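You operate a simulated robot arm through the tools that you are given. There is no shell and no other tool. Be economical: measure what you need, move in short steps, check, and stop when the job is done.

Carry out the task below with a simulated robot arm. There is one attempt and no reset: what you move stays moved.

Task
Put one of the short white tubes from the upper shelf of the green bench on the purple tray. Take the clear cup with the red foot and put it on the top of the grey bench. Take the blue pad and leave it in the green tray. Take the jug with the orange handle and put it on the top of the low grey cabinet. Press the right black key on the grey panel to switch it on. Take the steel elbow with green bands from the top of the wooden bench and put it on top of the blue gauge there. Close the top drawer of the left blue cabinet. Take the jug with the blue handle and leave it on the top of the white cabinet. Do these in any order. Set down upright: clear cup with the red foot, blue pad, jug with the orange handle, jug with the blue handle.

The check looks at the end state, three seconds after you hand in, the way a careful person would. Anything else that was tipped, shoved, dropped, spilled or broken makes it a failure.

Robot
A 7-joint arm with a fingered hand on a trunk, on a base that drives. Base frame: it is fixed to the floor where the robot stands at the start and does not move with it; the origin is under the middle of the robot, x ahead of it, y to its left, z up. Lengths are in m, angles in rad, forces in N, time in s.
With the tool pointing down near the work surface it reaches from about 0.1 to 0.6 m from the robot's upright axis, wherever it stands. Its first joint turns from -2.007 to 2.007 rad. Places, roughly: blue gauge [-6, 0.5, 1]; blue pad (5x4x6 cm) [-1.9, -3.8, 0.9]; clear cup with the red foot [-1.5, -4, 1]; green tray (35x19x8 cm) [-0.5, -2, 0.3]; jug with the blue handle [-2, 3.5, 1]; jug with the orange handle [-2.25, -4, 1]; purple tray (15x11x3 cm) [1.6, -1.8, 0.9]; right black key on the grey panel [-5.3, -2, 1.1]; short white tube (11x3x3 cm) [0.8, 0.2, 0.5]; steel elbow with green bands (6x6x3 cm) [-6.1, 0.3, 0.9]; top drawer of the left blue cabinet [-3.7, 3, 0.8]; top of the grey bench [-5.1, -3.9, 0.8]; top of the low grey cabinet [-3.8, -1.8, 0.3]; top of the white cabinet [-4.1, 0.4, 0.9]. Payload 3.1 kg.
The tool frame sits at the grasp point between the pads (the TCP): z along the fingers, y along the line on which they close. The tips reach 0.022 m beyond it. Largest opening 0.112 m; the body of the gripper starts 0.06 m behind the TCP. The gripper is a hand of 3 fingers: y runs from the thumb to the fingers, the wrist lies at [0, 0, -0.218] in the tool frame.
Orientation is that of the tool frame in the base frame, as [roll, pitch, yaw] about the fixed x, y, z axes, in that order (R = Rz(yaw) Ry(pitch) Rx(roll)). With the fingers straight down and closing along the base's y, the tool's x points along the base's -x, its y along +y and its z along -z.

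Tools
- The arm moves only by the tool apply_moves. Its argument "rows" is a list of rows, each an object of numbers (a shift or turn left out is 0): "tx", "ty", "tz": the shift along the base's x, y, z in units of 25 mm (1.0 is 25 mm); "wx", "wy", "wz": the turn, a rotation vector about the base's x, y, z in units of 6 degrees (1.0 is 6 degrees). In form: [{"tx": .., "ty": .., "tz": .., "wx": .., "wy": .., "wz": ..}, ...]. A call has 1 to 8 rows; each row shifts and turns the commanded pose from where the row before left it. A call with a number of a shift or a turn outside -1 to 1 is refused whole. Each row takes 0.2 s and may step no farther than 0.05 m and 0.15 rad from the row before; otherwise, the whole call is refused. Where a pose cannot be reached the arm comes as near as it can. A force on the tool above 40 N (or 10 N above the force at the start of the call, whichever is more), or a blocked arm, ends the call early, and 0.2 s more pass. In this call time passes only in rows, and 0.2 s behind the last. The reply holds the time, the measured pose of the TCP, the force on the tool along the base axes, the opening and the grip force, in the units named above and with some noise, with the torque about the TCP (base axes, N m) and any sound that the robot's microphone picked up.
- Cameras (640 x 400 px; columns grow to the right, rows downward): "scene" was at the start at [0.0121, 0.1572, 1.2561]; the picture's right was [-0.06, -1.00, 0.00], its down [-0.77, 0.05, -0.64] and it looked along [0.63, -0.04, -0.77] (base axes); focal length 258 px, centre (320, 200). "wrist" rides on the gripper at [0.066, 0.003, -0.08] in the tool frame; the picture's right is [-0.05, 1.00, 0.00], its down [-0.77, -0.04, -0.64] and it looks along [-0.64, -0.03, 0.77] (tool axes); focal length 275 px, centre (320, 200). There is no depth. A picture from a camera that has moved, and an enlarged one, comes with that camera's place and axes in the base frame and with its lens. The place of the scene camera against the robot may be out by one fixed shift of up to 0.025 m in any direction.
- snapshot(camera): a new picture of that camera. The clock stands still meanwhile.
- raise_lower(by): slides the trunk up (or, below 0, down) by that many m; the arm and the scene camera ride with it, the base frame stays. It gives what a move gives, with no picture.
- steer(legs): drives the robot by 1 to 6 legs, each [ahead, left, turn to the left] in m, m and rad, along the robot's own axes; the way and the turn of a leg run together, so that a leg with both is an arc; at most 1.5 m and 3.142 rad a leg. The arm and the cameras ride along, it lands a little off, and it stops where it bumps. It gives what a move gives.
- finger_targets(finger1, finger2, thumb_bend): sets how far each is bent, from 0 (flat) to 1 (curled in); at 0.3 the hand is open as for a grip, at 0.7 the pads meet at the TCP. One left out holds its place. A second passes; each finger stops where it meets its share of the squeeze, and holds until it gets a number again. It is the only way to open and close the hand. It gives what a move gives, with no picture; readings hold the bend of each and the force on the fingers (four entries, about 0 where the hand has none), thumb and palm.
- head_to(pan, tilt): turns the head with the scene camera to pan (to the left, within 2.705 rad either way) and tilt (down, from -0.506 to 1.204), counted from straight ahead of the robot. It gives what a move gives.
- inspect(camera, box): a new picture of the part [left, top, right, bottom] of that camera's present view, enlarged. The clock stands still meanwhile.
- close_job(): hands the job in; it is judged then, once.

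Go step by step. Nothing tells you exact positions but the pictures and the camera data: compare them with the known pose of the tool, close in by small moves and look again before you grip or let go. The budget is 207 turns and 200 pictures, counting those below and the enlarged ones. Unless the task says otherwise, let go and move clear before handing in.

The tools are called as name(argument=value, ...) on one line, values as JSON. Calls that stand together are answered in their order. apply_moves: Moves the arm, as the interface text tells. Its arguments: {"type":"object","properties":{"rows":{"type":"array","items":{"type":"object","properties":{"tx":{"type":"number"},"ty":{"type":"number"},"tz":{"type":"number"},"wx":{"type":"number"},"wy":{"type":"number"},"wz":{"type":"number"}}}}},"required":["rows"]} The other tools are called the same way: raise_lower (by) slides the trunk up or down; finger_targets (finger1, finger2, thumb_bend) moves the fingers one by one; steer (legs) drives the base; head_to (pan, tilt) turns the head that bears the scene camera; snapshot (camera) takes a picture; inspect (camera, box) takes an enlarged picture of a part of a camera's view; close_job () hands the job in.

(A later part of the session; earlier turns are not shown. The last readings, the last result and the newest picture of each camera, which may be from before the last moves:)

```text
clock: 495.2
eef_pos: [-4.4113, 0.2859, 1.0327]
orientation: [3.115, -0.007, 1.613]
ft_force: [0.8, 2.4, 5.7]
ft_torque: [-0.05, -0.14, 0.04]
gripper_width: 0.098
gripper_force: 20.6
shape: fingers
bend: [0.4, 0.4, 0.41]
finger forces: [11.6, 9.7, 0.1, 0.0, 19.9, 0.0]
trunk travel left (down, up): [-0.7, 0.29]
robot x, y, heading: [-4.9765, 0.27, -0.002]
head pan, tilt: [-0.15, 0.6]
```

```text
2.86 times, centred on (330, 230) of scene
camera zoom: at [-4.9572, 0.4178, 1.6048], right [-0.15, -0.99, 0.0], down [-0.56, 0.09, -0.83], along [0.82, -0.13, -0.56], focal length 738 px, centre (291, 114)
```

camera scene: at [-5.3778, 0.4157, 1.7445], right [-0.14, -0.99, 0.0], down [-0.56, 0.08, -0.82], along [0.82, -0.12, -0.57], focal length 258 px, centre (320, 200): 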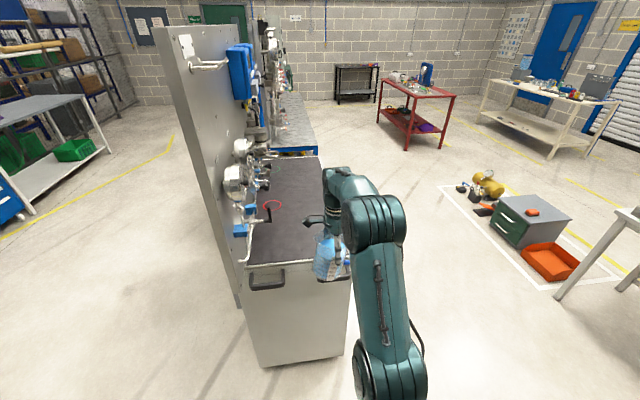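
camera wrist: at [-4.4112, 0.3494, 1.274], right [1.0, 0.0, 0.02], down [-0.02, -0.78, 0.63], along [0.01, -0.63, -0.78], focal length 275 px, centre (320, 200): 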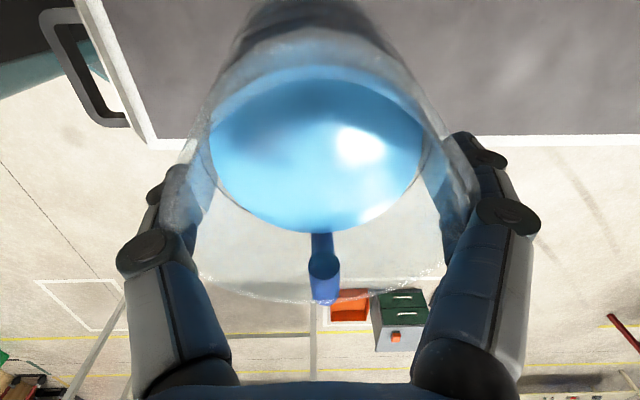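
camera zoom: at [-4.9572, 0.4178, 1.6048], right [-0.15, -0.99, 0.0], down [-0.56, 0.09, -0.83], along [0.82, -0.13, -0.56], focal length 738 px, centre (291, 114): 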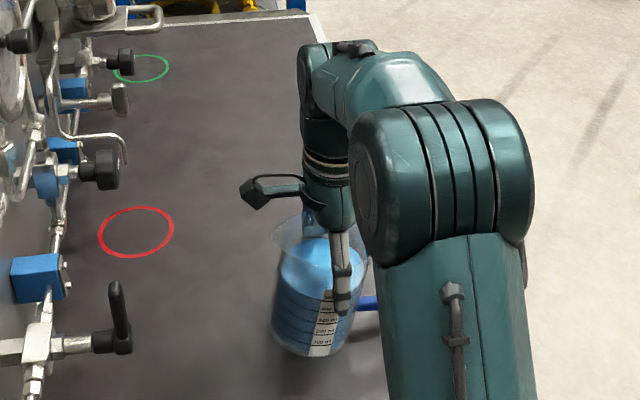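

Contact (about 11 N). A touch more to seat it flat, then release.

apply_moves(rows=[{"tz": -0.12}])

finger_targets(finger1=0.36, finger2=0.36, thumb_bend=0.36)

finger_targets(finger1=0.14, finger2=0.14, thumb_bend=0.14)

apply_moves(rows=[{"tz": 0.4}, {"tz": 0.6}, {"tz": 1}, {"tz": 1}, {"tz": 1}, {"tz": 1}, {"tz": 1}])

snapshot(camera="wrist")

inspect(camera="scene", box=[250, 160, 410, 300])

```text
clock: 495.6
eef_pos: [-4.4116, 0.2859, 1.0308]
orientation: [3.113, -0.006, 1.617]
ft_force: [0.2, 6.1, 28.6]
ft_torque: [-0.08, -0.07, 0.0]
gripper_width: 0.0988
gripper_force: 22.9
shape: fingers
bend: [0.4, 0.4, 0.41]
finger forces: [12.1, 10.0, 0.0, 0.0, 23.8, 0.0]
trunk travel left (down, up): [-0.7, 0.29]
robot x, y, heading: [-4.9764, 0.267, -0.004]
head pan, tilt: [-0.15, 0.6]
```

```text
clock: 496.6
eef_pos: [-4.4114, 0.2848, 1.0301]
orientation: [3.116, -0.006, 1.613]
ft_force: [-1.0, 7.4, 30.1]
ft_torque: [-0.16, 0.13, -0.02]
gripper_width: 0.1071
gripper_force: 15.2
shape: fingers
bend: [0.36, 0.35, 0.36]
finger forces: [8.4, 5.8, 0.1, 0.1, 17.0, 0.1]
trunk travel left (down, up): [-0.7, 0.29]
robot x, y, heading: [-4.9772, 0.2706, -0.001]
head pan, tilt: [-0.15, 0.6]
```

```text
clock: 497.6
eef_pos: [-4.41, 0.2841, 1.0274]
orientation: [3.119, -0.008, 1.615]
ft_force: [-0.4, -0.7, 0.2]
ft_torque: [0.01, -0.02, 0.0]
gripper_width: 0.1378
gripper_force: 0.1
shape: fingers
bend: [0.14, 0.14, 0.14]
finger forces: [0.1, 0.0, 0.1, 0.0, 0.1, 0.1]
trunk travel left (down, up): [-0.7, 0.29]
robot x, y, heading: [-4.9805, 0.2669, -0.004]
head pan, tilt: [-0.15, 0.6]
```

```text
clock: 499.2
eef_pos: [-4.4089, 0.2853, 1.1792]
orientation: [3.122, -0.007, 1.614]
ft_force: [-0.2, 0.4, 0.2]
ft_torque: [-0.01, -0.02, -0.03]
gripper_width: 0.1376
gripper_force: 0.0
shape: fingers
bend: [0.14, 0.14, 0.14]
finger forces: [0.1, 0.1, 0.1, 0.1, 0.1, 0.0]
trunk travel left (down, up): [-0.7, 0.29]
robot x, y, heading: [-4.9785, 0.266, -0.001]
head pan, tilt: [-0.15, 0.6]
```

```text
44 pictures are left
camera wrist: at [-4.411, 0.3502, 1.2609], right [1.0, 0.0, 0.02], down [-0.02, -0.78, 0.63], along [0.01, -0.63, -0.78], focal length 275 px, centre (320, 200)
```

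wrist: 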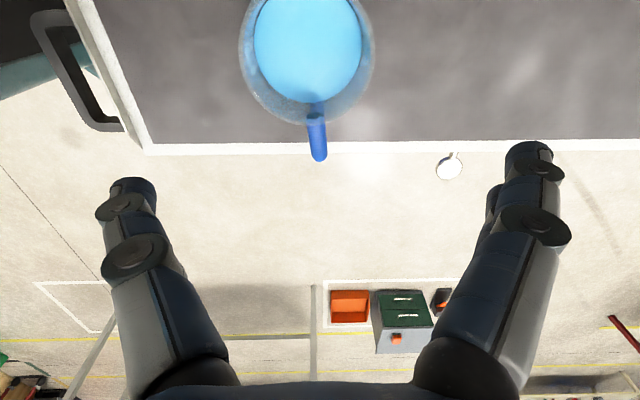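

```text
2.86 times, centred on (330, 230) of scene
camera zoom: at [-4.9542, 0.4168, 1.6045], right [-0.15, -0.99, 0.0], down [-0.56, 0.09, -0.82], along [0.82, -0.13, -0.57], focal length 738 px, centre (291, 114)
```

zoom: 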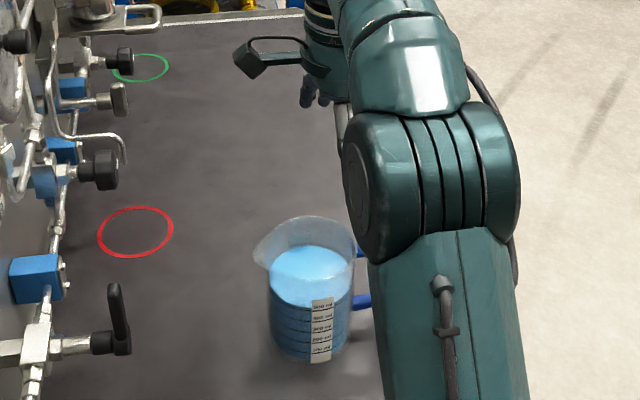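

The blue jug stands on the white cabinet. Last: the orange-handled jug. I drive round to the west end of the cream bench, facing east, and look.

steer(legs=[[-0.3, 0, 0], [0, -1.2, 0], [1.5, 0, 0], [1.5, 0, 0], [0, 0, -1.571]])

steer(legs=[[1.5, 0, 0], [0.4, 0, 0], [0, -0.9, 0], [0, 0, 1.571]])

head_to(pan=-0.8, tilt=0.5)

snapshot(camera="scene")

```text
clock: 524.8
eef_pos: [-2.3435, -1.5528, 1.1779]
orientation: [3.118, -0.006, -0.056]
ft_force: [0.0, -0.1, 0.4]
ft_torque: [0.01, 0.03, -0.02]
gripper_width: 0.1376
gripper_force: 0.0
shape: fingers
bend: [0.14, 0.14, 0.14]
finger forces: [0.1, 0.0, 0.1, 0.0, 0.1, 0.1]
trunk travel left (down, up): [-0.7, 0.29]
robot x, y, heading: [-2.305, -0.9841, -1.676]
head pan, tilt: [-0.15, 0.6]
```

```text
clock: 542.4
eef_pos: [-2.8215, -2.8123, 1.1786]
orientation: [3.12, -0.007, 1.509]
ft_force: [0.5, -0.4, -0.7]
ft_torque: [-0.01, 0.0, -0.03]
gripper_width: 0.1376
gripper_force: 0.0
shape: fingers
bend: [0.14, 0.14, 0.14]
finger forces: [0.0, 0.0, 0.0, 0.0, 0.0, 0.1]
trunk travel left (down, up): [-0.7, 0.29]
robot x, y, heading: [-3.3918, -2.7716, -0.108]
head pan, tilt: [-0.15, 0.6]
```

```text
clock: 543.5
eef_pos: [-2.8213, -2.8118, 1.1772]
orientation: [3.119, -0.006, 1.509]
ft_force: [0.3, 0.4, -0.8]
ft_torque: [0.01, 0.02, 0.01]
gripper_width: 0.1377
gripper_force: 0.1
shape: fingers
bend: [0.14, 0.14, 0.14]
finger forces: [0.0, 0.0, 0.0, 0.1, 0.1, 0.2]
trunk travel left (down, up): [-0.7, 0.29]
robot x, y, heading: [-3.3885, -2.7713, -0.108]
head pan, tilt: [-0.799, 0.499]
```

```text
42 pictures are left
camera scene: at [-3.3802, -2.6741, 1.6136], right [-0.79, -0.62, 0.0], down [-0.3, 0.38, -0.88], along [0.54, -0.69, -0.48], focal length 258 px, centre (320, 200)
```

scene: 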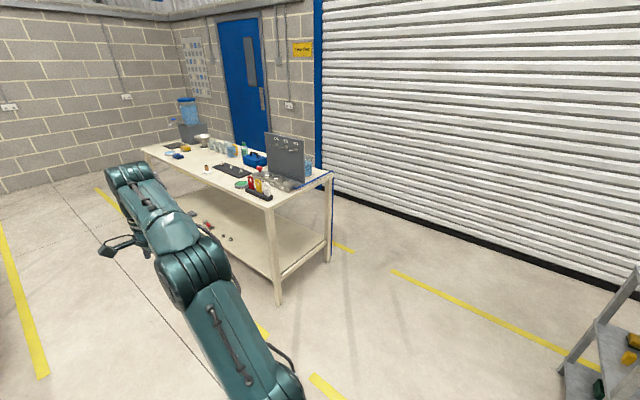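

I see the jug behind the panel. I straighten and strafe south to face the bench end.

steer(legs=[[0.1, 0, 0.108], [0, -1.15, 0.03]])

head_to(pan=0.05, tilt=0.55)

snapshot(camera="scene")

inspect(camera="scene", box=[200, 110, 420, 250])

```text
clock: 550.0
eef_pos: [-2.6952, -3.8765, 1.1775]
orientation: [3.118, -0.008, 1.663]
ft_force: [-0.4, -0.4, 0.8]
ft_torque: [0.0, 0.02, 0.03]
gripper_width: 0.1376
gripper_force: 0.1
shape: fingers
bend: [0.14, 0.14, 0.14]
finger forces: [0.1, 0.1, 0.0, 0.1, 0.0, 0.1]
trunk travel left (down, up): [-0.7, 0.29]
robot x, y, heading: [-3.2651, -3.9228, 0.043]
head pan, tilt: [-0.799, 0.499]
```

```text
clock: 551.2
eef_pos: [-2.6958, -3.8758, 1.1771]
orientation: [3.12, -0.006, 1.666]
ft_force: [-0.1, 0.2, -0.2]
ft_torque: [0.0, -0.03, 0.01]
gripper_width: 0.1375
gripper_force: 0.1
shape: fingers
bend: [0.14, 0.14, 0.14]
finger forces: [0.1, 0.0, 0.1, 0.0, 0.1, 0.0]
trunk travel left (down, up): [-0.7, 0.29]
robot x, y, heading: [-3.2633, -3.9237, 0.046]
head pan, tilt: [0.051, 0.55]
```

```text
41 pictures are left
camera scene: at [-3.2449, -3.7547, 1.609], right [0.1, -1.0, 0.0], down [-0.52, -0.05, -0.85], along [0.85, 0.08, -0.52], focal length 258 px, centre (320, 200)
```

scene: 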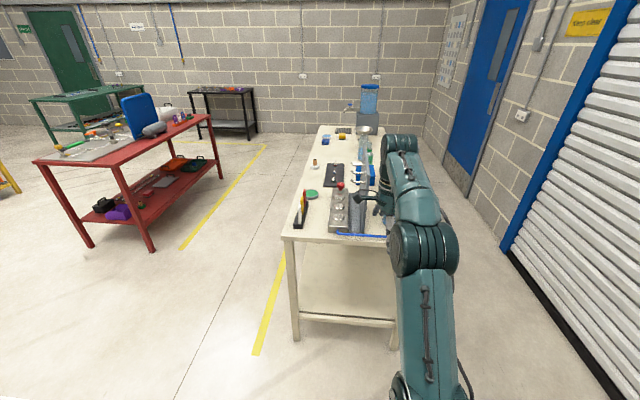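

```text
2.86 times, centred on (310, 180) of scene
camera zoom: at [-3.2449, -3.7547, 1.609], right [0.1, -1.0, 0.0], down [-0.52, -0.05, -0.85], along [0.85, 0.08, -0.52], focal length 738 px, centre (349, 257)
```

zoom: 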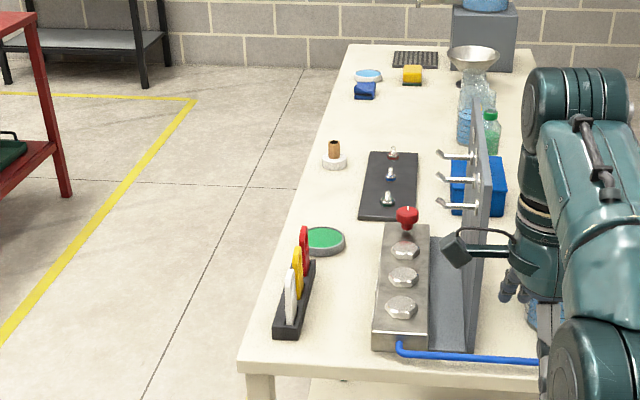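

There's over a metre of room between the bench's back and the shutter (wall at y≈-5.3), so I approach from behind. I drive round and look with the wrist camera.

steer(legs=[[0, -0.85, 0], [0, 0, 1.526], [0, -0.85, 0]])

head_to(pan=-0.1, tilt=0.7)

snapshot(camera="scene")

snapshot(camera="wrist")

```text
clock: 563.4
eef_pos: [-2.368, -4.2313, 1.1774]
orientation: [3.119, -0.008, 3.129]
ft_force: [0.1, -0.1, -0.1]
ft_torque: [-0.03, -0.02, 0.01]
gripper_width: 0.1374
gripper_force: 0.1
shape: fingers
bend: [0.14, 0.14, 0.14]
finger forces: [0.1, 0.0, 0.0, 0.1, 0.0, 0.1]
trunk travel left (down, up): [-0.7, 0.29]
robot x, y, heading: [-2.3819, -4.8004, 1.515]
head pan, tilt: [0.051, 0.55]
```

```text
clock: 564.1
eef_pos: [-2.3682, -4.2325, 1.1788]
orientation: [3.118, -0.006, 3.13]
ft_force: [-0.1, 0.2, 0.1]
ft_torque: [0.0, 0.01, 0.01]
gripper_width: 0.1375
gripper_force: 0.0
shape: fingers
bend: [0.14, 0.14, 0.14]
finger forces: [0.0, 0.0, 0.0, 0.0, 0.0, 0.0]
trunk travel left (down, up): [-0.7, 0.29]
robot x, y, heading: [-2.3848, -4.8004, 1.513]
head pan, tilt: [-0.099, 0.7]
```

```text
39 pictures are left
camera scene: at [-2.5304, -4.7592, 1.5959], right [0.99, -0.16, 0.0], down [-0.1, -0.64, -0.77], along [0.12, 0.76, -0.64], focal length 258 px, centre (320, 200)
```

scene: 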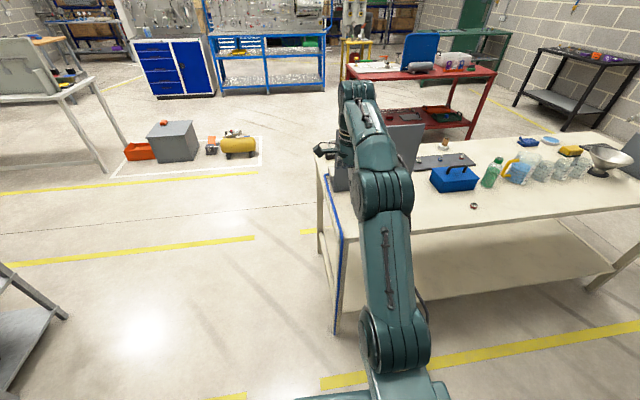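

```text
38 pictures are left
camera wrist: at [-2.4348, -4.2306, 1.2609], right [0.06, 1.0, 0.02], down [0.77, -0.06, 0.63], along [0.63, -0.02, -0.78], focal length 275 px, centre (320, 200)
```

wrist: 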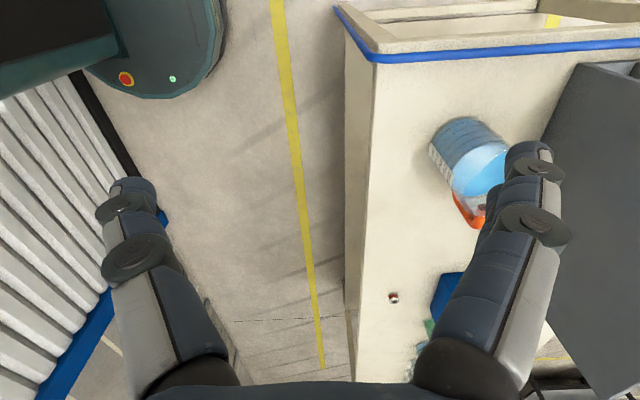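

The jug stands at about (-2.22, -4.01) with its handle towards +x, clear of the panel behind it. I align the hand above it as I did before.

steer(legs=[[0, -0.175, 0.056], [0.16, 0, 0]])

apply_moves(rows=[{"wz": -0.4}])

snapshot(camera="wrist")

```text
clock: 566.6
eef_pos: [-2.2251, -4.0798, 1.1767]
orientation: [3.122, -0.006, -3.1]
ft_force: [-0.5, -0.2, 0.1]
ft_torque: [-0.02, 0.01, -0.02]
gripper_width: 0.1374
gripper_force: 0.0
shape: fingers
bend: [0.14, 0.14, 0.14]
finger forces: [0.1, 0.0, 0.1, 0.0, 0.1, 0.0]
trunk travel left (down, up): [-0.7, 0.29]
robot x, y, heading: [-2.2111, -4.653, 1.567]
head pan, tilt: [-0.099, 0.7]
```

```text
clock: 567.0
eef_pos: [-2.2238, -4.0802, 1.1793]
orientation: [3.119, -0.007, 3.14]
ft_force: [0.6, 0.2, -1.1]
ft_torque: [0.0, 0.0, 0.01]
gripper_width: 0.1376
gripper_force: 0.0
shape: fingers
bend: [0.14, 0.14, 0.14]
finger forces: [0.0, 0.1, 0.0, 0.0, 0.0, 0.1]
trunk travel left (down, up): [-0.7, 0.29]
robot x, y, heading: [-2.2091, -4.6519, 1.564]
head pan, tilt: [-0.099, 0.7]
```

```text
37 pictures are left
camera wrist: at [-2.2918, -4.08, 1.2616], right [0.05, 1.0, 0.02], down [0.78, -0.05, 0.63], along [0.63, -0.01, -0.78], focal length 275 px, centre (320, 200)
```

wrist: 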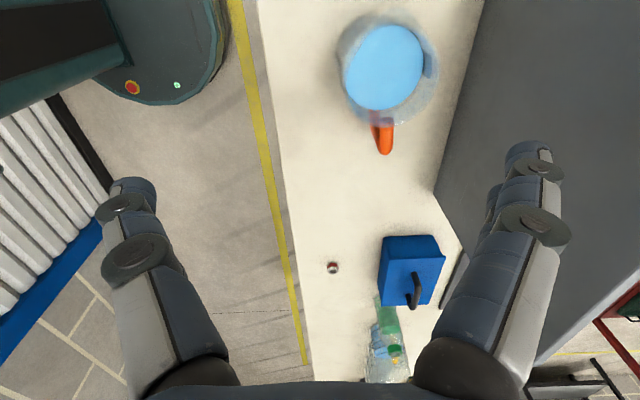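

Rim centre at (-2.224, -4.014). I roll the base forward 7 cm to centre over it and descend to re-measure.

steer(legs=[[0.07, 0, 0]])

apply_moves(rows=[{"tz": -1}, {"tz": -1}, {"tz": -1}, {"tz": -1}, {"tz": -1}, {"tz": -0.8}])

snapshot(camera="wrist")

```text
clock: 568.0
eef_pos: [-2.2271, -4.0101, 1.1783]
orientation: [3.12, -0.007, -3.139]
ft_force: [-0.4, 0.3, 0.4]
ft_torque: [-0.06, -0.01, -0.01]
gripper_width: 0.1374
gripper_force: 0.0
shape: fingers
bend: [0.14, 0.14, 0.14]
finger forces: [0.0, 0.0, 0.0, 0.1, 0.1, 0.1]
trunk travel left (down, up): [-0.7, 0.29]
robot x, y, heading: [-2.2083, -4.5817, 1.567]
head pan, tilt: [-0.099, 0.7]
```

```text
clock: 569.4
eef_pos: [-2.2266, -4.0097, 1.0311]
orientation: [3.118, -0.008, -3.14]
ft_force: [-0.2, -0.3, 0.5]
ft_torque: [0.01, 0.0, -0.01]
gripper_width: 0.1376
gripper_force: 0.0
shape: fingers
bend: [0.14, 0.14, 0.14]
finger forces: [0.0, 0.1, 0.0, 0.0, 0.0, 0.0]
trunk travel left (down, up): [-0.7, 0.29]
robot x, y, heading: [-2.2047, -4.5796, 1.572]
head pan, tilt: [-0.099, 0.7]
```

```text
36 pictures are left
camera wrist: at [-2.2928, -4.0094, 1.1137], right [0.04, 1.0, 0.02], down [0.78, -0.05, 0.63], along [0.63, -0.01, -0.78], focal length 275 px, centre (320, 200)
```

wrist: 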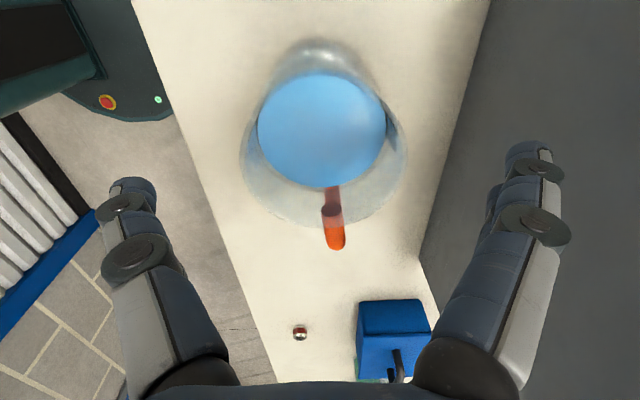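

Centre (-2.220, -4.008), rim z≈0.97. I descend most of the remaining way and compare the apparent rim size.

apply_moves(rows=[{"tz": -0.8, "tx": 0.25}, {"tz": -0.8}, {"tz": -0.6}])

snapshot(camera="wrist")

```text
clock: 570.2
eef_pos: [-2.2195, -4.0102, 0.9777]
orientation: [3.118, -0.006, -3.141]
ft_force: [0.8, 0.3, 0.0]
ft_torque: [-0.04, -0.04, 0.0]
gripper_width: 0.1378
gripper_force: 0.1
shape: fingers
bend: [0.14, 0.14, 0.14]
finger forces: [0.0, 0.0, 0.0, 0.1, 0.1, 0.0]
trunk travel left (down, up): [-0.7, 0.29]
robot x, y, heading: [-2.2091, -4.5789, 1.57]
head pan, tilt: [-0.099, 0.7]
```

```text
35 pictures are left
camera wrist: at [-2.2859, -4.0098, 1.061], right [0.05, 1.0, 0.02], down [0.78, -0.05, 0.63], along [0.63, -0.01, -0.78], focal length 275 px, centre (320, 200)
```

wrist: 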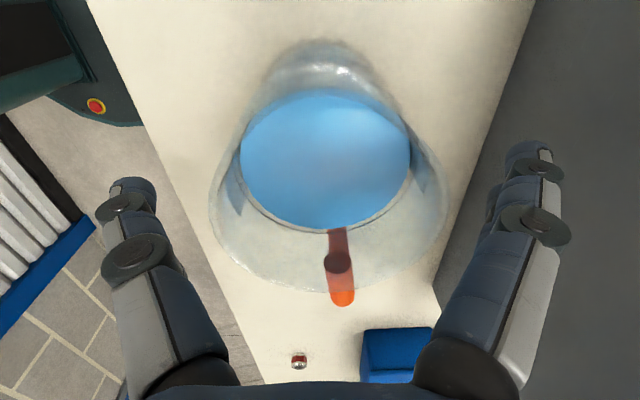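

Rim at 0.970. I go down 2 cm to the same depth as last time and close gradually.

apply_moves(rows=[{"tz": -0.4, "ty": 0.1}, {"tz": -0.4}])

finger_targets(finger1=0.34, finger2=0.34, thumb_bend=0.34)

finger_targets(finger1=0.43, finger2=0.43, thumb_bend=0.43)

apply_moves(rows=[{"tz": 0.3}, {"tz": 0.3}])

snapshot(camera="wrist")

```text
clock: 570.8
eef_pos: [-2.2198, -4.0084, 0.959]
orientation: [3.117, -0.007, -3.14]
ft_force: [-0.1, 0.0, 0.1]
ft_torque: [-0.01, 0.01, -0.03]
gripper_width: 0.1376
gripper_force: 0.0
shape: fingers
bend: [0.14, 0.14, 0.14]
finger forces: [0.1, 0.0, 0.0, 0.0, 0.0, 0.0]
trunk travel left (down, up): [-0.7, 0.29]
robot x, y, heading: [-2.2095, -4.5803, 1.571]
head pan, tilt: [-0.099, 0.7]
```

```text
clock: 571.8
eef_pos: [-2.2202, -4.0083, 0.9587]
orientation: [3.119, -0.007, -3.138]
ft_force: [-1.4, -1.4, 0.6]
ft_torque: [0.04, -0.03, -0.01]
gripper_width: 0.105
gripper_force: 5.0
shape: fingers
bend: [0.33, 0.32, 0.33]
finger forces: [0.8, 3.7, 0.0, 0.1, 5.2, 0.0]
trunk travel left (down, up): [-0.7, 0.29]
robot x, y, heading: [-2.2114, -4.5824, 1.566]
head pan, tilt: [-0.099, 0.7]
```

```text
clock: 572.8
eef_pos: [-2.2211, -4.0082, 0.9582]
orientation: [3.119, -0.007, -3.139]
ft_force: [-0.8, 0.2, 2.2]
ft_torque: [0.21, -0.05, 0.06]
gripper_width: 0.092
gripper_force: 16.6
shape: fingers
bend: [0.41, 0.4, 0.41]
finger forces: [5.7, 11.7, 0.0, 0.0, 15.4, 0.0]
trunk travel left (down, up): [-0.7, 0.29]
robot x, y, heading: [-2.2049, -4.5836, 1.567]
head pan, tilt: [-0.099, 0.7]
```

```text
clock: 573.4
eef_pos: [-2.2198, -4.0088, 0.9728]
orientation: [3.118, -0.006, -3.141]
ft_force: [-0.4, -1.0, -2.8]
ft_torque: [0.01, 0.03, 0.01]
gripper_width: 0.087
gripper_force: 9.3
shape: fingers
bend: [0.41, 0.4, 0.41]
finger forces: [2.2, 7.4, 0.1, 0.1, 8.9, 0.0]
trunk travel left (down, up): [-0.7, 0.29]
robot x, y, heading: [-2.2088, -4.5833, 1.571]
head pan, tilt: [-0.099, 0.7]
```

```text
34 pictures are left
camera wrist: at [-2.2859, -4.0072, 1.0556], right [0.05, 1.0, 0.02], down [0.78, -0.05, 0.63], along [0.63, -0.01, -0.78], focal length 275 px, centre (320, 200)
```

wrist: 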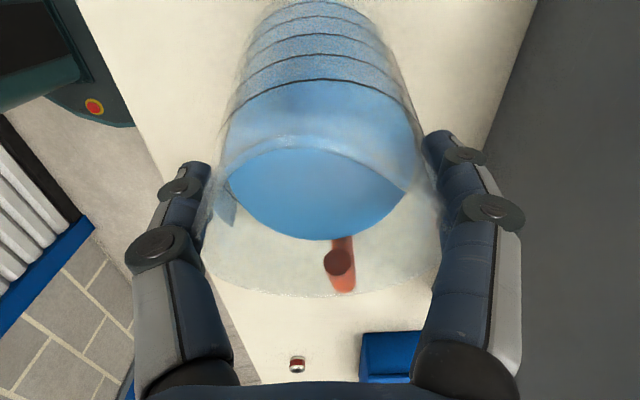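

The jug is tilting in the grip; I set it back down at once.

apply_moves(rows=[{"tz": -0.3}, {"tz": -0.3}])

snapshot(camera="wrist")

```text
clock: 574.1
eef_pos: [-2.2245, -4.008, 0.9642]
orientation: [3.107, -0.009, -3.138]
ft_force: [-5.4, -4.7, 25.5]
ft_torque: [-0.26, -0.25, -0.12]
gripper_width: 0.0882
gripper_force: 16.3
shape: fingers
bend: [0.42, 0.42, 0.42]
finger forces: [3.7, 9.1, 0.0, 0.1, 20.9, 0.0]
trunk travel left (down, up): [-0.7, 0.29]
robot x, y, heading: [-2.2076, -4.5824, 1.57]
head pan, tilt: [-0.099, 0.7]
stopped in row 2: the force on the tool passed its limit at 42 N (the readings are from after the stop); the commanded pose is now the measured one
```

```text
33 pictures are left
camera wrist: at [-2.29, -4.0088, 1.0475], right [0.04, 1.0, 0.04], down [0.78, -0.05, 0.63], along [0.63, 0.0, -0.78], focal length 275 px, centre (320, 200)
```

wrist: 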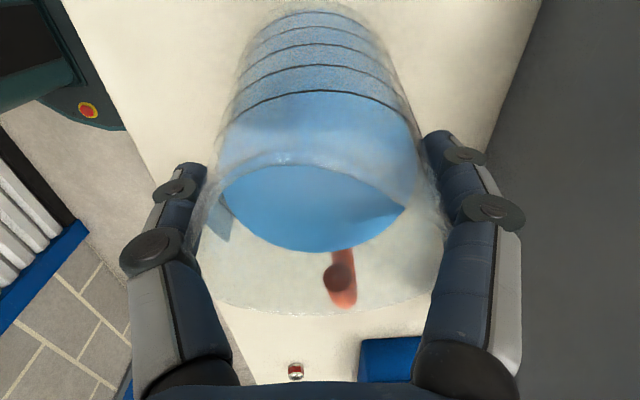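

It's still leaning. I look from the scene camera to judge the tilt before correcting.

head_to(pan=-0.25, tilt=0.75)

inspect(camera="scene", box=[220, 80, 420, 240])

```text
clock: 574.8
eef_pos: [-2.2229, -4.0086, 0.9642]
orientation: [3.104, -0.006, -3.138]
ft_force: [-6.1, -0.1, 32.7]
ft_torque: [-0.3, -0.26, -0.05]
gripper_width: 0.0881
gripper_force: 19.6
shape: fingers
bend: [0.42, 0.42, 0.42]
finger forces: [5.2, 11.6, 0.0, 0.1, 20.5, 0.0]
trunk travel left (down, up): [-0.7, 0.29]
robot x, y, heading: [-2.2074, -4.5803, 1.566]
head pan, tilt: [-0.25, 0.75]
```

```text
2.50 times, centred on (320, 160) of scene
camera zoom: at [-2.3477, -4.5566, 1.5918], right [0.97, -0.25, 0.0], down [-0.17, -0.66, -0.73], along [0.18, 0.71, -0.68], focal length 646 px, centre (320, 300)
```

zoom: 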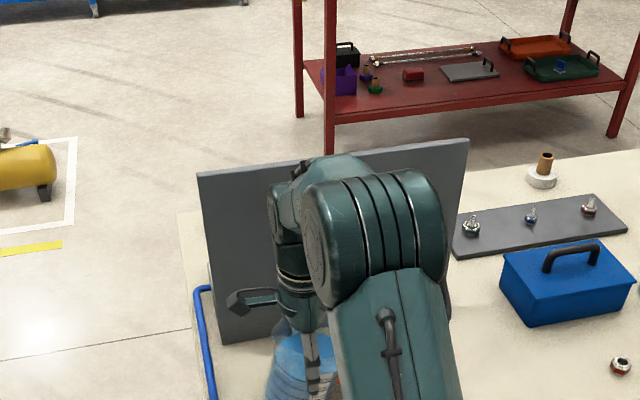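

inspect(camera="scene", box=[250, 190, 390, 290])

```text
4.00 times, centred on (320, 240) of scene
camera zoom: at [-2.3477, -4.5566, 1.5918], right [0.97, -0.25, 0.0], down [-0.17, -0.66, -0.73], along [0.18, 0.71, -0.68], focal length 1034 px, centre (320, 40)
```

zoom: 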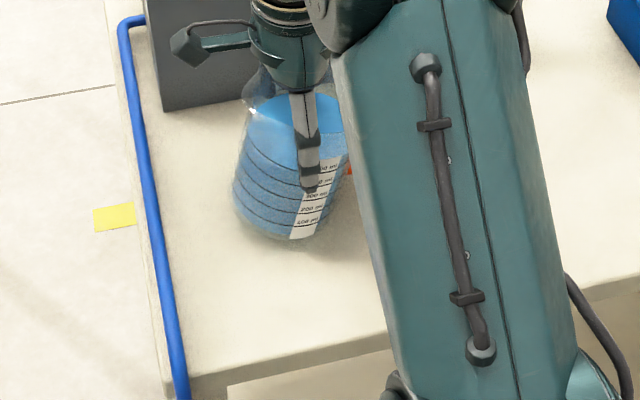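

The base rests on its +x edge with the bottom swung to -x. I swing the top back over the base by moving the hand in -x in small steps.

apply_moves(rows=[{"tz": 0.12}, {"tx": -0.4}, {"tx": -0.4}, {"tx": -0.4}])

inspect(camera="scene", box=[250, 190, 390, 290])

```text
clock: 575.8
eef_pos: [-2.2502, -4.0061, 0.9623]
orientation: [3.115, -0.007, -3.137]
ft_force: [-0.1, -0.1, -3.8]
ft_torque: [0.01, 0.01, -0.01]
gripper_width: 0.0829
gripper_force: 10.5
shape: fingers
bend: [0.42, 0.41, 0.42]
finger forces: [1.3, 9.4, 0.0, 0.0, 10.4, 0.1]
trunk travel left (down, up): [-0.7, 0.29]
robot x, y, heading: [-2.2118, -4.5792, 1.568]
head pan, tilt: [-0.25, 0.75]
```

```text
4.00 times, centred on (320, 240) of scene
camera zoom: at [-2.346, -4.5499, 1.5914], right [0.97, -0.25, 0.0], down [-0.17, -0.66, -0.73], along [0.18, 0.71, -0.68], focal length 1034 px, centre (320, 40)
```

zoom: 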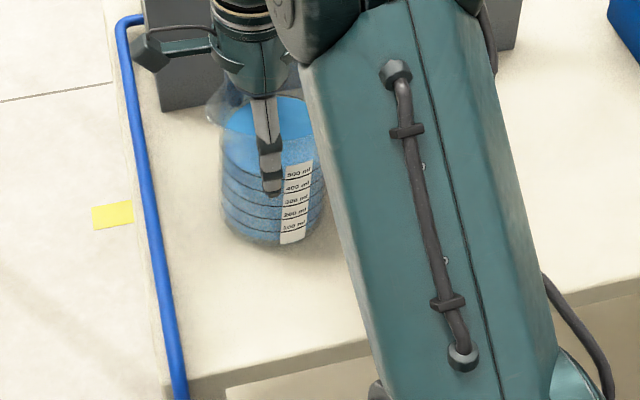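

It's nearly upright again. I lower a hair and release slowly, then look.

apply_moves(rows=[{"tz": -0.12}])

finger_targets(finger1=0.37, finger2=0.37, thumb_bend=0.37)

finger_targets(finger1=0.14, finger2=0.14, thumb_bend=0.14)

snapshot(camera="wrist")

inspect(camera="scene", box=[250, 190, 390, 290])

```text
clock: 576.2
eef_pos: [-2.2505, -4.0055, 0.9607]
orientation: [3.109, -0.009, -3.137]
ft_force: [-1.6, 1.1, 2.8]
ft_torque: [0.03, -0.09, 0.01]
gripper_width: 0.0829
gripper_force: 12.3
shape: fingers
bend: [0.42, 0.41, 0.42]
finger forces: [1.5, 11.2, 0.1, 0.0, 12.0, 0.0]
trunk travel left (down, up): [-0.7, 0.29]
robot x, y, heading: [-2.2075, -4.5771, 1.571]
head pan, tilt: [-0.25, 0.75]
```

```text
clock: 577.2
eef_pos: [-2.2523, -4.0058, 0.9601]
orientation: [3.111, -0.008, -3.138]
ft_force: [-1.5, -0.1, 3.9]
ft_torque: [0.0, -0.11, 0.0]
gripper_width: 0.0941
gripper_force: 5.8
shape: fingers
bend: [0.37, 0.36, 0.37]
finger forces: [0.1, 5.6, 0.0, 0.1, 5.9, 0.1]
trunk travel left (down, up): [-0.7, 0.29]
robot x, y, heading: [-2.2044, -4.5792, 1.568]
head pan, tilt: [-0.25, 0.75]
```

```text
clock: 578.2
eef_pos: [-2.2513, -4.0059, 0.9594]
orientation: [3.111, -0.007, -3.138]
ft_force: [-1.1, -0.3, 0.8]
ft_torque: [-0.01, -0.01, 0.03]
gripper_width: 0.1371
gripper_force: 0.0
shape: fingers
bend: [0.14, 0.14, 0.14]
finger forces: [0.0, 0.1, 0.0, 0.0, 0.0, 0.0]
trunk travel left (down, up): [-0.7, 0.29]
robot x, y, heading: [-2.2118, -4.5834, 1.568]
head pan, tilt: [-0.25, 0.75]
```

```text
29 pictures are left
camera wrist: at [-2.3173, -4.0059, 1.0433], right [0.04, 1.0, 0.03], down [0.78, -0.05, 0.63], along [0.63, 0.0, -0.78], focal length 275 px, centre (320, 200)
```

wrist: 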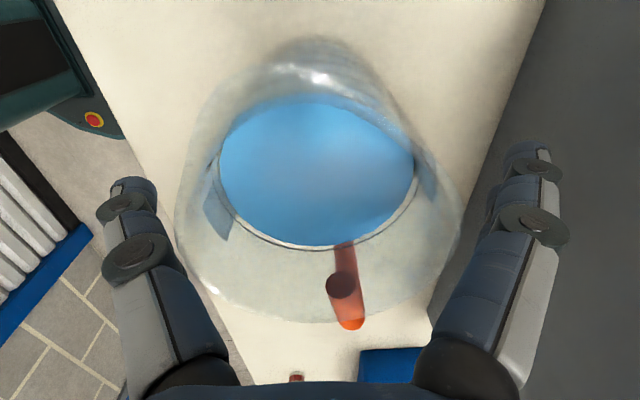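

```text
4.00 times, centred on (320, 240) of scene
camera zoom: at [-2.3458, -4.5509, 1.5916], right [0.97, -0.25, 0.0], down [-0.17, -0.66, -0.73], along [0.18, 0.71, -0.68], focal length 1034 px, centre (320, 40)
```

zoom: 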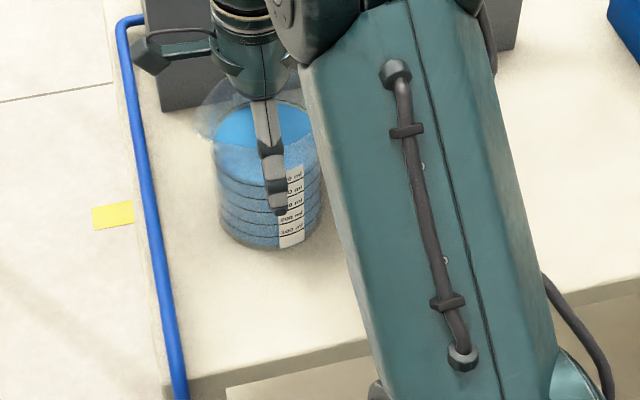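

The jug stands upright again, undamaged. Compared with the successful blue-jug grip, the hand was too far to -x and slightly too high; I shift +1.3 cm, go 8 mm deeper and re-grip, watching for even finger forces.

apply_moves(rows=[{"tx": 0.55}, {"tz": -0.3}])

finger_targets(finger1=0.34, finger2=0.34, thumb_bend=0.34)

finger_targets(finger1=0.43, finger2=0.43, thumb_bend=0.43)

snapshot(camera="wrist")

```text
clock: 578.8
eef_pos: [-2.237, -4.0061, 0.9532]
orientation: [3.11, -0.009, -3.137]
ft_force: [0.4, -1.5, 1.2]
ft_torque: [-0.06, 0.02, 0.04]
gripper_width: 0.1373
gripper_force: 0.9
shape: fingers
bend: [0.14, 0.14, 0.13]
finger forces: [0.0, 0.1, 0.1, 0.0, 1.6, 0.0]
trunk travel left (down, up): [-0.7, 0.29]
robot x, y, heading: [-2.2081, -4.581, 1.57]
head pan, tilt: [-0.25, 0.75]
```

```text
clock: 579.8
eef_pos: [-2.2379, -4.0068, 0.9544]
orientation: [3.11, -0.009, -3.139]
ft_force: [0.2, -1.7, 7.9]
ft_torque: [-0.13, 0.02, 0.02]
gripper_width: 0.1125
gripper_force: 12.1
shape: fingers
bend: [0.32, 0.33, 0.34]
finger forces: [6.6, 3.5, 0.0, 0.0, 12.8, 0.0]
trunk travel left (down, up): [-0.7, 0.29]
robot x, y, heading: [-2.2123, -4.5819, 1.568]
head pan, tilt: [-0.25, 0.75]
```

```text
clock: 580.8
eef_pos: [-2.2376, -4.0071, 0.9543]
orientation: [3.11, -0.01, -3.136]
ft_force: [1.7, 1.6, 13.7]
ft_torque: [-0.23, 0.03, 0.03]
gripper_width: 0.1001
gripper_force: 25.8
shape: fingers
bend: [0.4, 0.41, 0.43]
finger forces: [15.6, 11.2, 0.0, 0.0, 25.1, 0.1]
trunk travel left (down, up): [-0.7, 0.29]
robot x, y, heading: [-2.2104, -4.5791, 1.569]
head pan, tilt: [-0.25, 0.75]
```

```text
27 pictures are left
camera wrist: at [-2.3041, -4.0073, 1.0371], right [0.04, 1.0, 0.03], down [0.78, -0.05, 0.63], along [0.63, 0.0, -0.78], focal length 275 px, centre (320, 200)
```

wrist: 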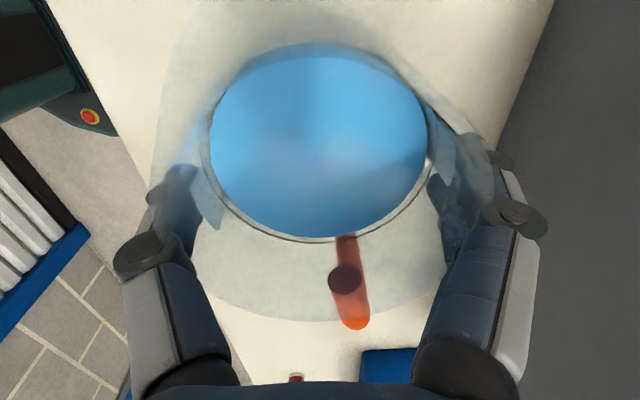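

Width and forces now match the successful grip. I lift 1.5 cm and check.

apply_moves(rows=[{"tz": 0.3}, {"tz": 0.4}])

snapshot(camera="wrist")

```text
clock: 581.4
eef_pos: [-2.2384, -4.007, 0.9699]
orientation: [3.114, -0.009, -3.138]
ft_force: [1.5, 0.0, -6.5]
ft_torque: [-0.02, 0.02, -0.01]
gripper_width: 0.0982
gripper_force: 21.8
shape: fingers
bend: [0.4, 0.41, 0.42]
finger forces: [13.1, 8.7, 0.0, 0.0, 21.9, 0.0]
trunk travel left (down, up): [-0.7, 0.29]
robot x, y, heading: [-2.209, -4.5789, 1.563]
head pan, tilt: [-0.25, 0.75]
```

```text
26 pictures are left
camera wrist: at [-2.3043, -4.0065, 1.0536], right [0.04, 1.0, 0.03], down [0.78, -0.05, 0.63], along [0.63, -0.01, -0.78], focal length 275 px, centre (320, 200)
```

wrist: 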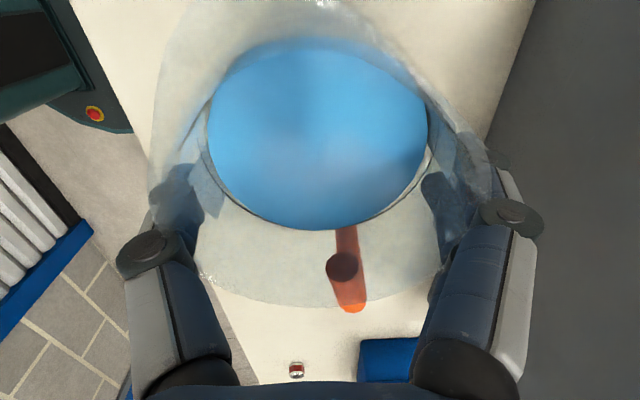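

Held level, full weight on the hand. I raise it, back out behind the bench, go round its west end and north towards the low grey cabinet.

raise_lower(by=0.2)

steer(legs=[[-0.28, 0, 0], [0, 1.15, 0]])

steer(legs=[[1.5, 0, 0], [0.35, 0, 0]])

head_to(pan=0.35, tilt=0.75)

snapshot(camera="scene")

```text
clock: 583.6
eef_pos: [-2.2385, -4.0061, 1.1706]
orientation: [3.114, -0.008, -3.138]
ft_force: [-1.4, -0.4, -6.1]
ft_torque: [-0.01, -0.01, 0.02]
gripper_width: 0.0979
gripper_force: 21.3
shape: fingers
bend: [0.4, 0.41, 0.42]
finger forces: [13.2, 8.1, 0.0, 0.0, 21.2, 0.0]
trunk travel left (down, up): [-0.9, 0.09]
robot x, y, heading: [-2.208, -4.5869, 1.571]
head pan, tilt: [-0.25, 0.75]
```

```text
clock: 591.0
eef_pos: [-3.3782, -4.2876, 1.1711]
orientation: [3.114, -0.008, -3.14]
ft_force: [0.6, 0.4, -5.5]
ft_torque: [0.01, 0.02, -0.02]
gripper_width: 0.0983
gripper_force: 21.2
shape: fingers
bend: [0.4, 0.41, 0.42]
finger forces: [13.1, 8.0, 0.1, 0.0, 21.0, 0.0]
trunk travel left (down, up): [-0.9, 0.09]
robot x, y, heading: [-3.3506, -4.8628, 1.567]
head pan, tilt: [-0.25, 0.75]
```

```text
clock: 600.5
eef_pos: [-3.404, -2.3735, 1.1712]
orientation: [3.114, -0.009, -3.117]
ft_force: [0.4, -0.2, -6.0]
ft_torque: [-0.01, 0.06, 0.0]
gripper_width: 0.0978
gripper_force: 20.3
shape: fingers
bend: [0.4, 0.41, 0.42]
finger forces: [13.0, 7.9, 0.0, 0.1, 20.8, 0.0]
trunk travel left (down, up): [-0.9, 0.09]
robot x, y, heading: [-3.3608, -2.9455, 1.59]
head pan, tilt: [-0.25, 0.75]
```

```text
clock: 601.5
eef_pos: [-3.4029, -2.3742, 1.1714]
orientation: [3.113, -0.008, -3.117]
ft_force: [0.3, -0.3, -6.0]
ft_torque: [-0.03, 0.04, -0.03]
gripper_width: 0.0982
gripper_force: 20.3
shape: fingers
bend: [0.4, 0.41, 0.42]
finger forces: [13.0, 7.7, 0.1, 0.0, 20.6, 0.1]
trunk travel left (down, up): [-0.9, 0.09]
robot x, y, heading: [-3.3631, -2.9487, 1.591]
head pan, tilt: [0.351, 0.75]
```

```text
25 pictures are left
camera scene: at [-3.5487, -2.9226, 1.7916], right [0.93, 0.36, 0.0], down [0.25, -0.64, -0.73], along [-0.26, 0.68, -0.68], focal length 258 px, centre (320, 200)
```

scene: 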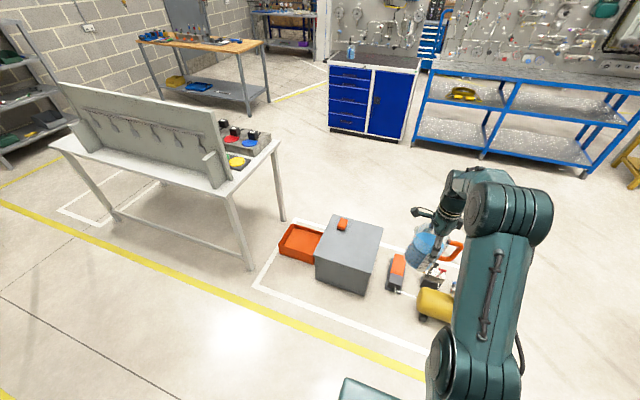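

The cabinet top spans x≈-3.93…-3.56, y≈-1.99…-1.57 with an orange knob at its far left. I'll set the jug at about (-3.70, -1.85); driving up and lowering.

steer(legs=[[0, 0.31, -0.02], [0.52, 0, 0]])

raise_lower(by=-0.4)

snapshot(camera="wrist")

snapshot(camera="scene")

```text
clock: 606.3
eef_pos: [-3.73, -1.853, 1.1708]
orientation: [3.113, -0.008, -3.104]
ft_force: [-0.6, -0.3, -6.1]
ft_torque: [-0.02, 0.03, 0.0]
gripper_width: 0.0973
gripper_force: 21.0
shape: fingers
bend: [0.4, 0.41, 0.42]
finger forces: [13.2, 7.9, 0.0, 0.1, 20.7, 0.1]
trunk travel left (down, up): [-0.9, 0.09]
robot x, y, heading: [-3.6812, -2.4262, 1.604]
head pan, tilt: [0.351, 0.75]
```

```text
clock: 610.1
eef_pos: [-3.7302, -1.8534, 0.7698]
orientation: [3.112, -0.011, -3.105]
ft_force: [-0.4, -0.5, -5.2]
ft_torque: [-0.03, 0.01, -0.01]
gripper_width: 0.0977
gripper_force: 21.0
shape: fingers
bend: [0.4, 0.41, 0.42]
finger forces: [12.9, 7.6, 0.1, 0.0, 20.5, 0.1]
trunk travel left (down, up): [-0.5, 0.49]
robot x, y, heading: [-3.6821, -2.4243, 1.6]
head pan, tilt: [0.351, 0.75]
```

```text
24 pictures are left
camera wrist: at [-3.7961, -1.8548, 0.8537], right [0.01, 1.0, 0.03], down [0.78, -0.03, 0.63], along [0.63, 0.02, -0.78], focal length 275 px, centre (320, 200)
```

wrist: 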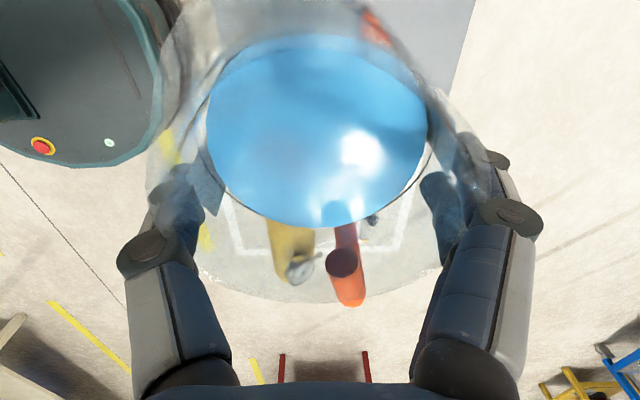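

```text
23 pictures are left
camera scene: at [-3.8684, -2.4036, 1.3916], right [0.93, 0.37, 0.0], down [0.25, -0.63, -0.73], along [-0.27, 0.68, -0.68], focal length 258 px, centre (320, 200)
```

scene: 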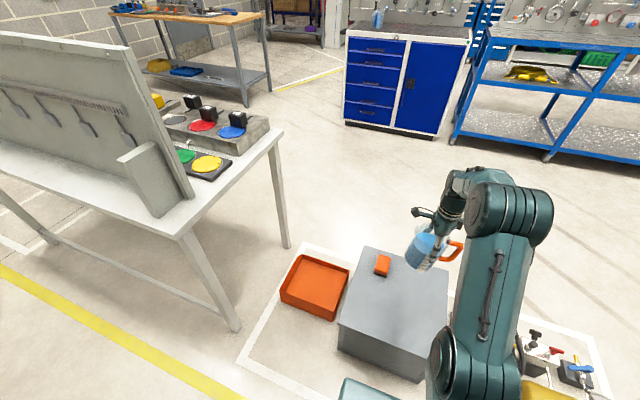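

The jug is centred over the cabinet top, well clear of the knob. I lower the trunk further and then creep down.

raise_lower(by=-0.26)

inspect(camera="scene", box=[320, 180, 520, 320])

```text
clock: 612.8
eef_pos: [-3.7289, -1.853, 0.5105]
orientation: [3.114, -0.009, -3.106]
ft_force: [-0.2, -0.4, -6.1]
ft_torque: [-0.02, 0.03, 0.01]
gripper_width: 0.0975
gripper_force: 20.6
shape: fingers
bend: [0.4, 0.41, 0.42]
finger forces: [12.9, 7.6, 0.0, 0.0, 20.3, 0.1]
trunk travel left (down, up): [-0.24, 0.75]
robot x, y, heading: [-3.6831, -2.4258, 1.603]
head pan, tilt: [0.351, 0.75]
```

```text
2.86 times, centred on (420, 250) of scene
camera zoom: at [-3.8684, -2.4038, 1.1317], right [0.93, 0.37, 0.0], down [0.25, -0.63, -0.73], along [-0.27, 0.68, -0.68], focal length 738 px, centre (34, 57)
```

zoom: 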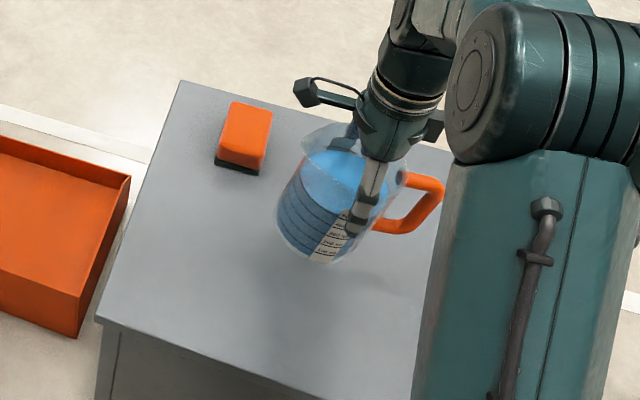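

Allowing for perspective it hangs practically upright. I creep down until contact.

apply_moves(rows=[{"tz": -0.4}, {"tz": -0.4}, {"tz": -0.3}])

apply_moves(rows=[{"tz": -0.25}])

apply_moves(rows=[{"tz": -0.25}])

inspect(camera="scene", box=[320, 180, 520, 320])

```text
clock: 613.6
eef_pos: [-3.7299, -1.8527, 0.4828]
orientation: [3.115, -0.009, -3.106]
ft_force: [0.3, 0.2, -5.3]
ft_torque: [-0.02, 0.0, 0.01]
gripper_width: 0.0977
gripper_force: 20.5
shape: fingers
bend: [0.4, 0.41, 0.42]
finger forces: [12.9, 7.5, 0.0, 0.0, 20.3, 0.1]
trunk travel left (down, up): [-0.24, 0.75]
robot x, y, heading: [-3.6785, -2.4256, 1.606]
head pan, tilt: [0.351, 0.75]
```

```text
clock: 614.0
eef_pos: [-3.7308, -1.8516, 0.4769]
orientation: [3.112, -0.009, -3.105]
ft_force: [0.6, 0.2, -5.9]
ft_torque: [0.01, 0.02, -0.01]
gripper_width: 0.0977
gripper_force: 20.3
shape: fingers
bend: [0.4, 0.41, 0.42]
finger forces: [12.9, 7.5, 0.1, 0.0, 20.1, 0.0]
trunk travel left (down, up): [-0.24, 0.75]
robot x, y, heading: [-3.6833, -2.4279, 1.607]
head pan, tilt: [0.351, 0.75]
```

```text
clock: 614.4
eef_pos: [-3.7306, -1.8515, 0.4714]
orientation: [3.114, -0.01, -3.106]
ft_force: [0.5, 0.8, -6.4]
ft_torque: [0.01, 0.04, 0.02]
gripper_width: 0.0975
gripper_force: 20.3
shape: fingers
bend: [0.4, 0.41, 0.42]
finger forces: [12.9, 7.4, 0.1, 0.0, 20.1, 0.1]
trunk travel left (down, up): [-0.24, 0.75]
robot x, y, heading: [-3.6824, -2.4288, 1.602]
head pan, tilt: [0.351, 0.75]
```

```text
2.86 times, centred on (420, 250) of scene
camera zoom: at [-3.8684, -2.4038, 1.1316], right [0.93, 0.37, 0.0], down [0.25, -0.63, -0.73], along [-0.27, 0.68, -0.68], focal length 738 px, centre (34, 57)
```

zoom: 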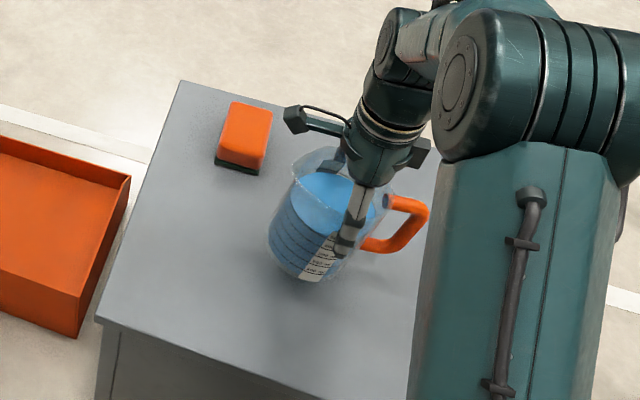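

apply_moves(rows=[{"tz": -0.2}])

apply_moves(rows=[{"tz": -0.2}])

apply_moves(rows=[{"tz": -0.16}])

apply_moves(rows=[{"tz": -0.16}])

```text
clock: 614.8
eef_pos: [-3.7305, -1.8517, 0.4665]
orientation: [3.111, -0.009, -3.106]
ft_force: [0.5, -0.8, -5.9]
ft_torque: [-0.05, 0.0, 0.02]
gripper_width: 0.0978
gripper_force: 20.6
shape: fingers
bend: [0.4, 0.41, 0.42]
finger forces: [12.8, 7.5, 0.1, 0.1, 20.0, 0.1]
trunk travel left (down, up): [-0.24, 0.75]
robot x, y, heading: [-3.6823, -2.4236, 1.602]
head pan, tilt: [0.351, 0.75]
```

```text
clock: 615.2
eef_pos: [-3.7303, -1.8511, 0.4606]
orientation: [3.114, -0.01, -3.105]
ft_force: [-0.1, -0.5, -6.0]
ft_torque: [-0.03, 0.03, 0.03]
gripper_width: 0.0974
gripper_force: 20.2
shape: fingers
bend: [0.4, 0.41, 0.42]
finger forces: [12.7, 7.5, 0.0, 0.1, 20.0, 0.0]
trunk travel left (down, up): [-0.24, 0.75]
robot x, y, heading: [-3.682, -2.4256, 1.6]
head pan, tilt: [0.351, 0.75]
```

```text
clock: 615.6
eef_pos: [-3.7291, -1.851, 0.4575]
orientation: [3.115, -0.01, -3.105]
ft_force: [0.0, 0.6, -5.4]
ft_torque: [-0.03, 0.02, 0.02]
gripper_width: 0.0975
gripper_force: 20.6
shape: fingers
bend: [0.4, 0.41, 0.42]
finger forces: [12.9, 7.4, 0.0, 0.0, 19.9, 0.0]
trunk travel left (down, up): [-0.24, 0.75]
robot x, y, heading: [-3.6816, -2.4285, 1.599]
head pan, tilt: [0.351, 0.75]
```

```text
clock: 616.0
eef_pos: [-3.7291, -1.8514, 0.4526]
orientation: [3.114, -0.008, -3.106]
ft_force: [-0.4, 0.0, -6.1]
ft_torque: [-0.05, 0.02, 0.01]
gripper_width: 0.0974
gripper_force: 20.4
shape: fingers
bend: [0.4, 0.41, 0.42]
finger forces: [12.7, 7.5, 0.1, 0.1, 20.1, 0.0]
trunk travel left (down, up): [-0.24, 0.75]
robot x, y, heading: [-3.6846, -2.4237, 1.603]
head pan, tilt: [0.351, 0.75]
```

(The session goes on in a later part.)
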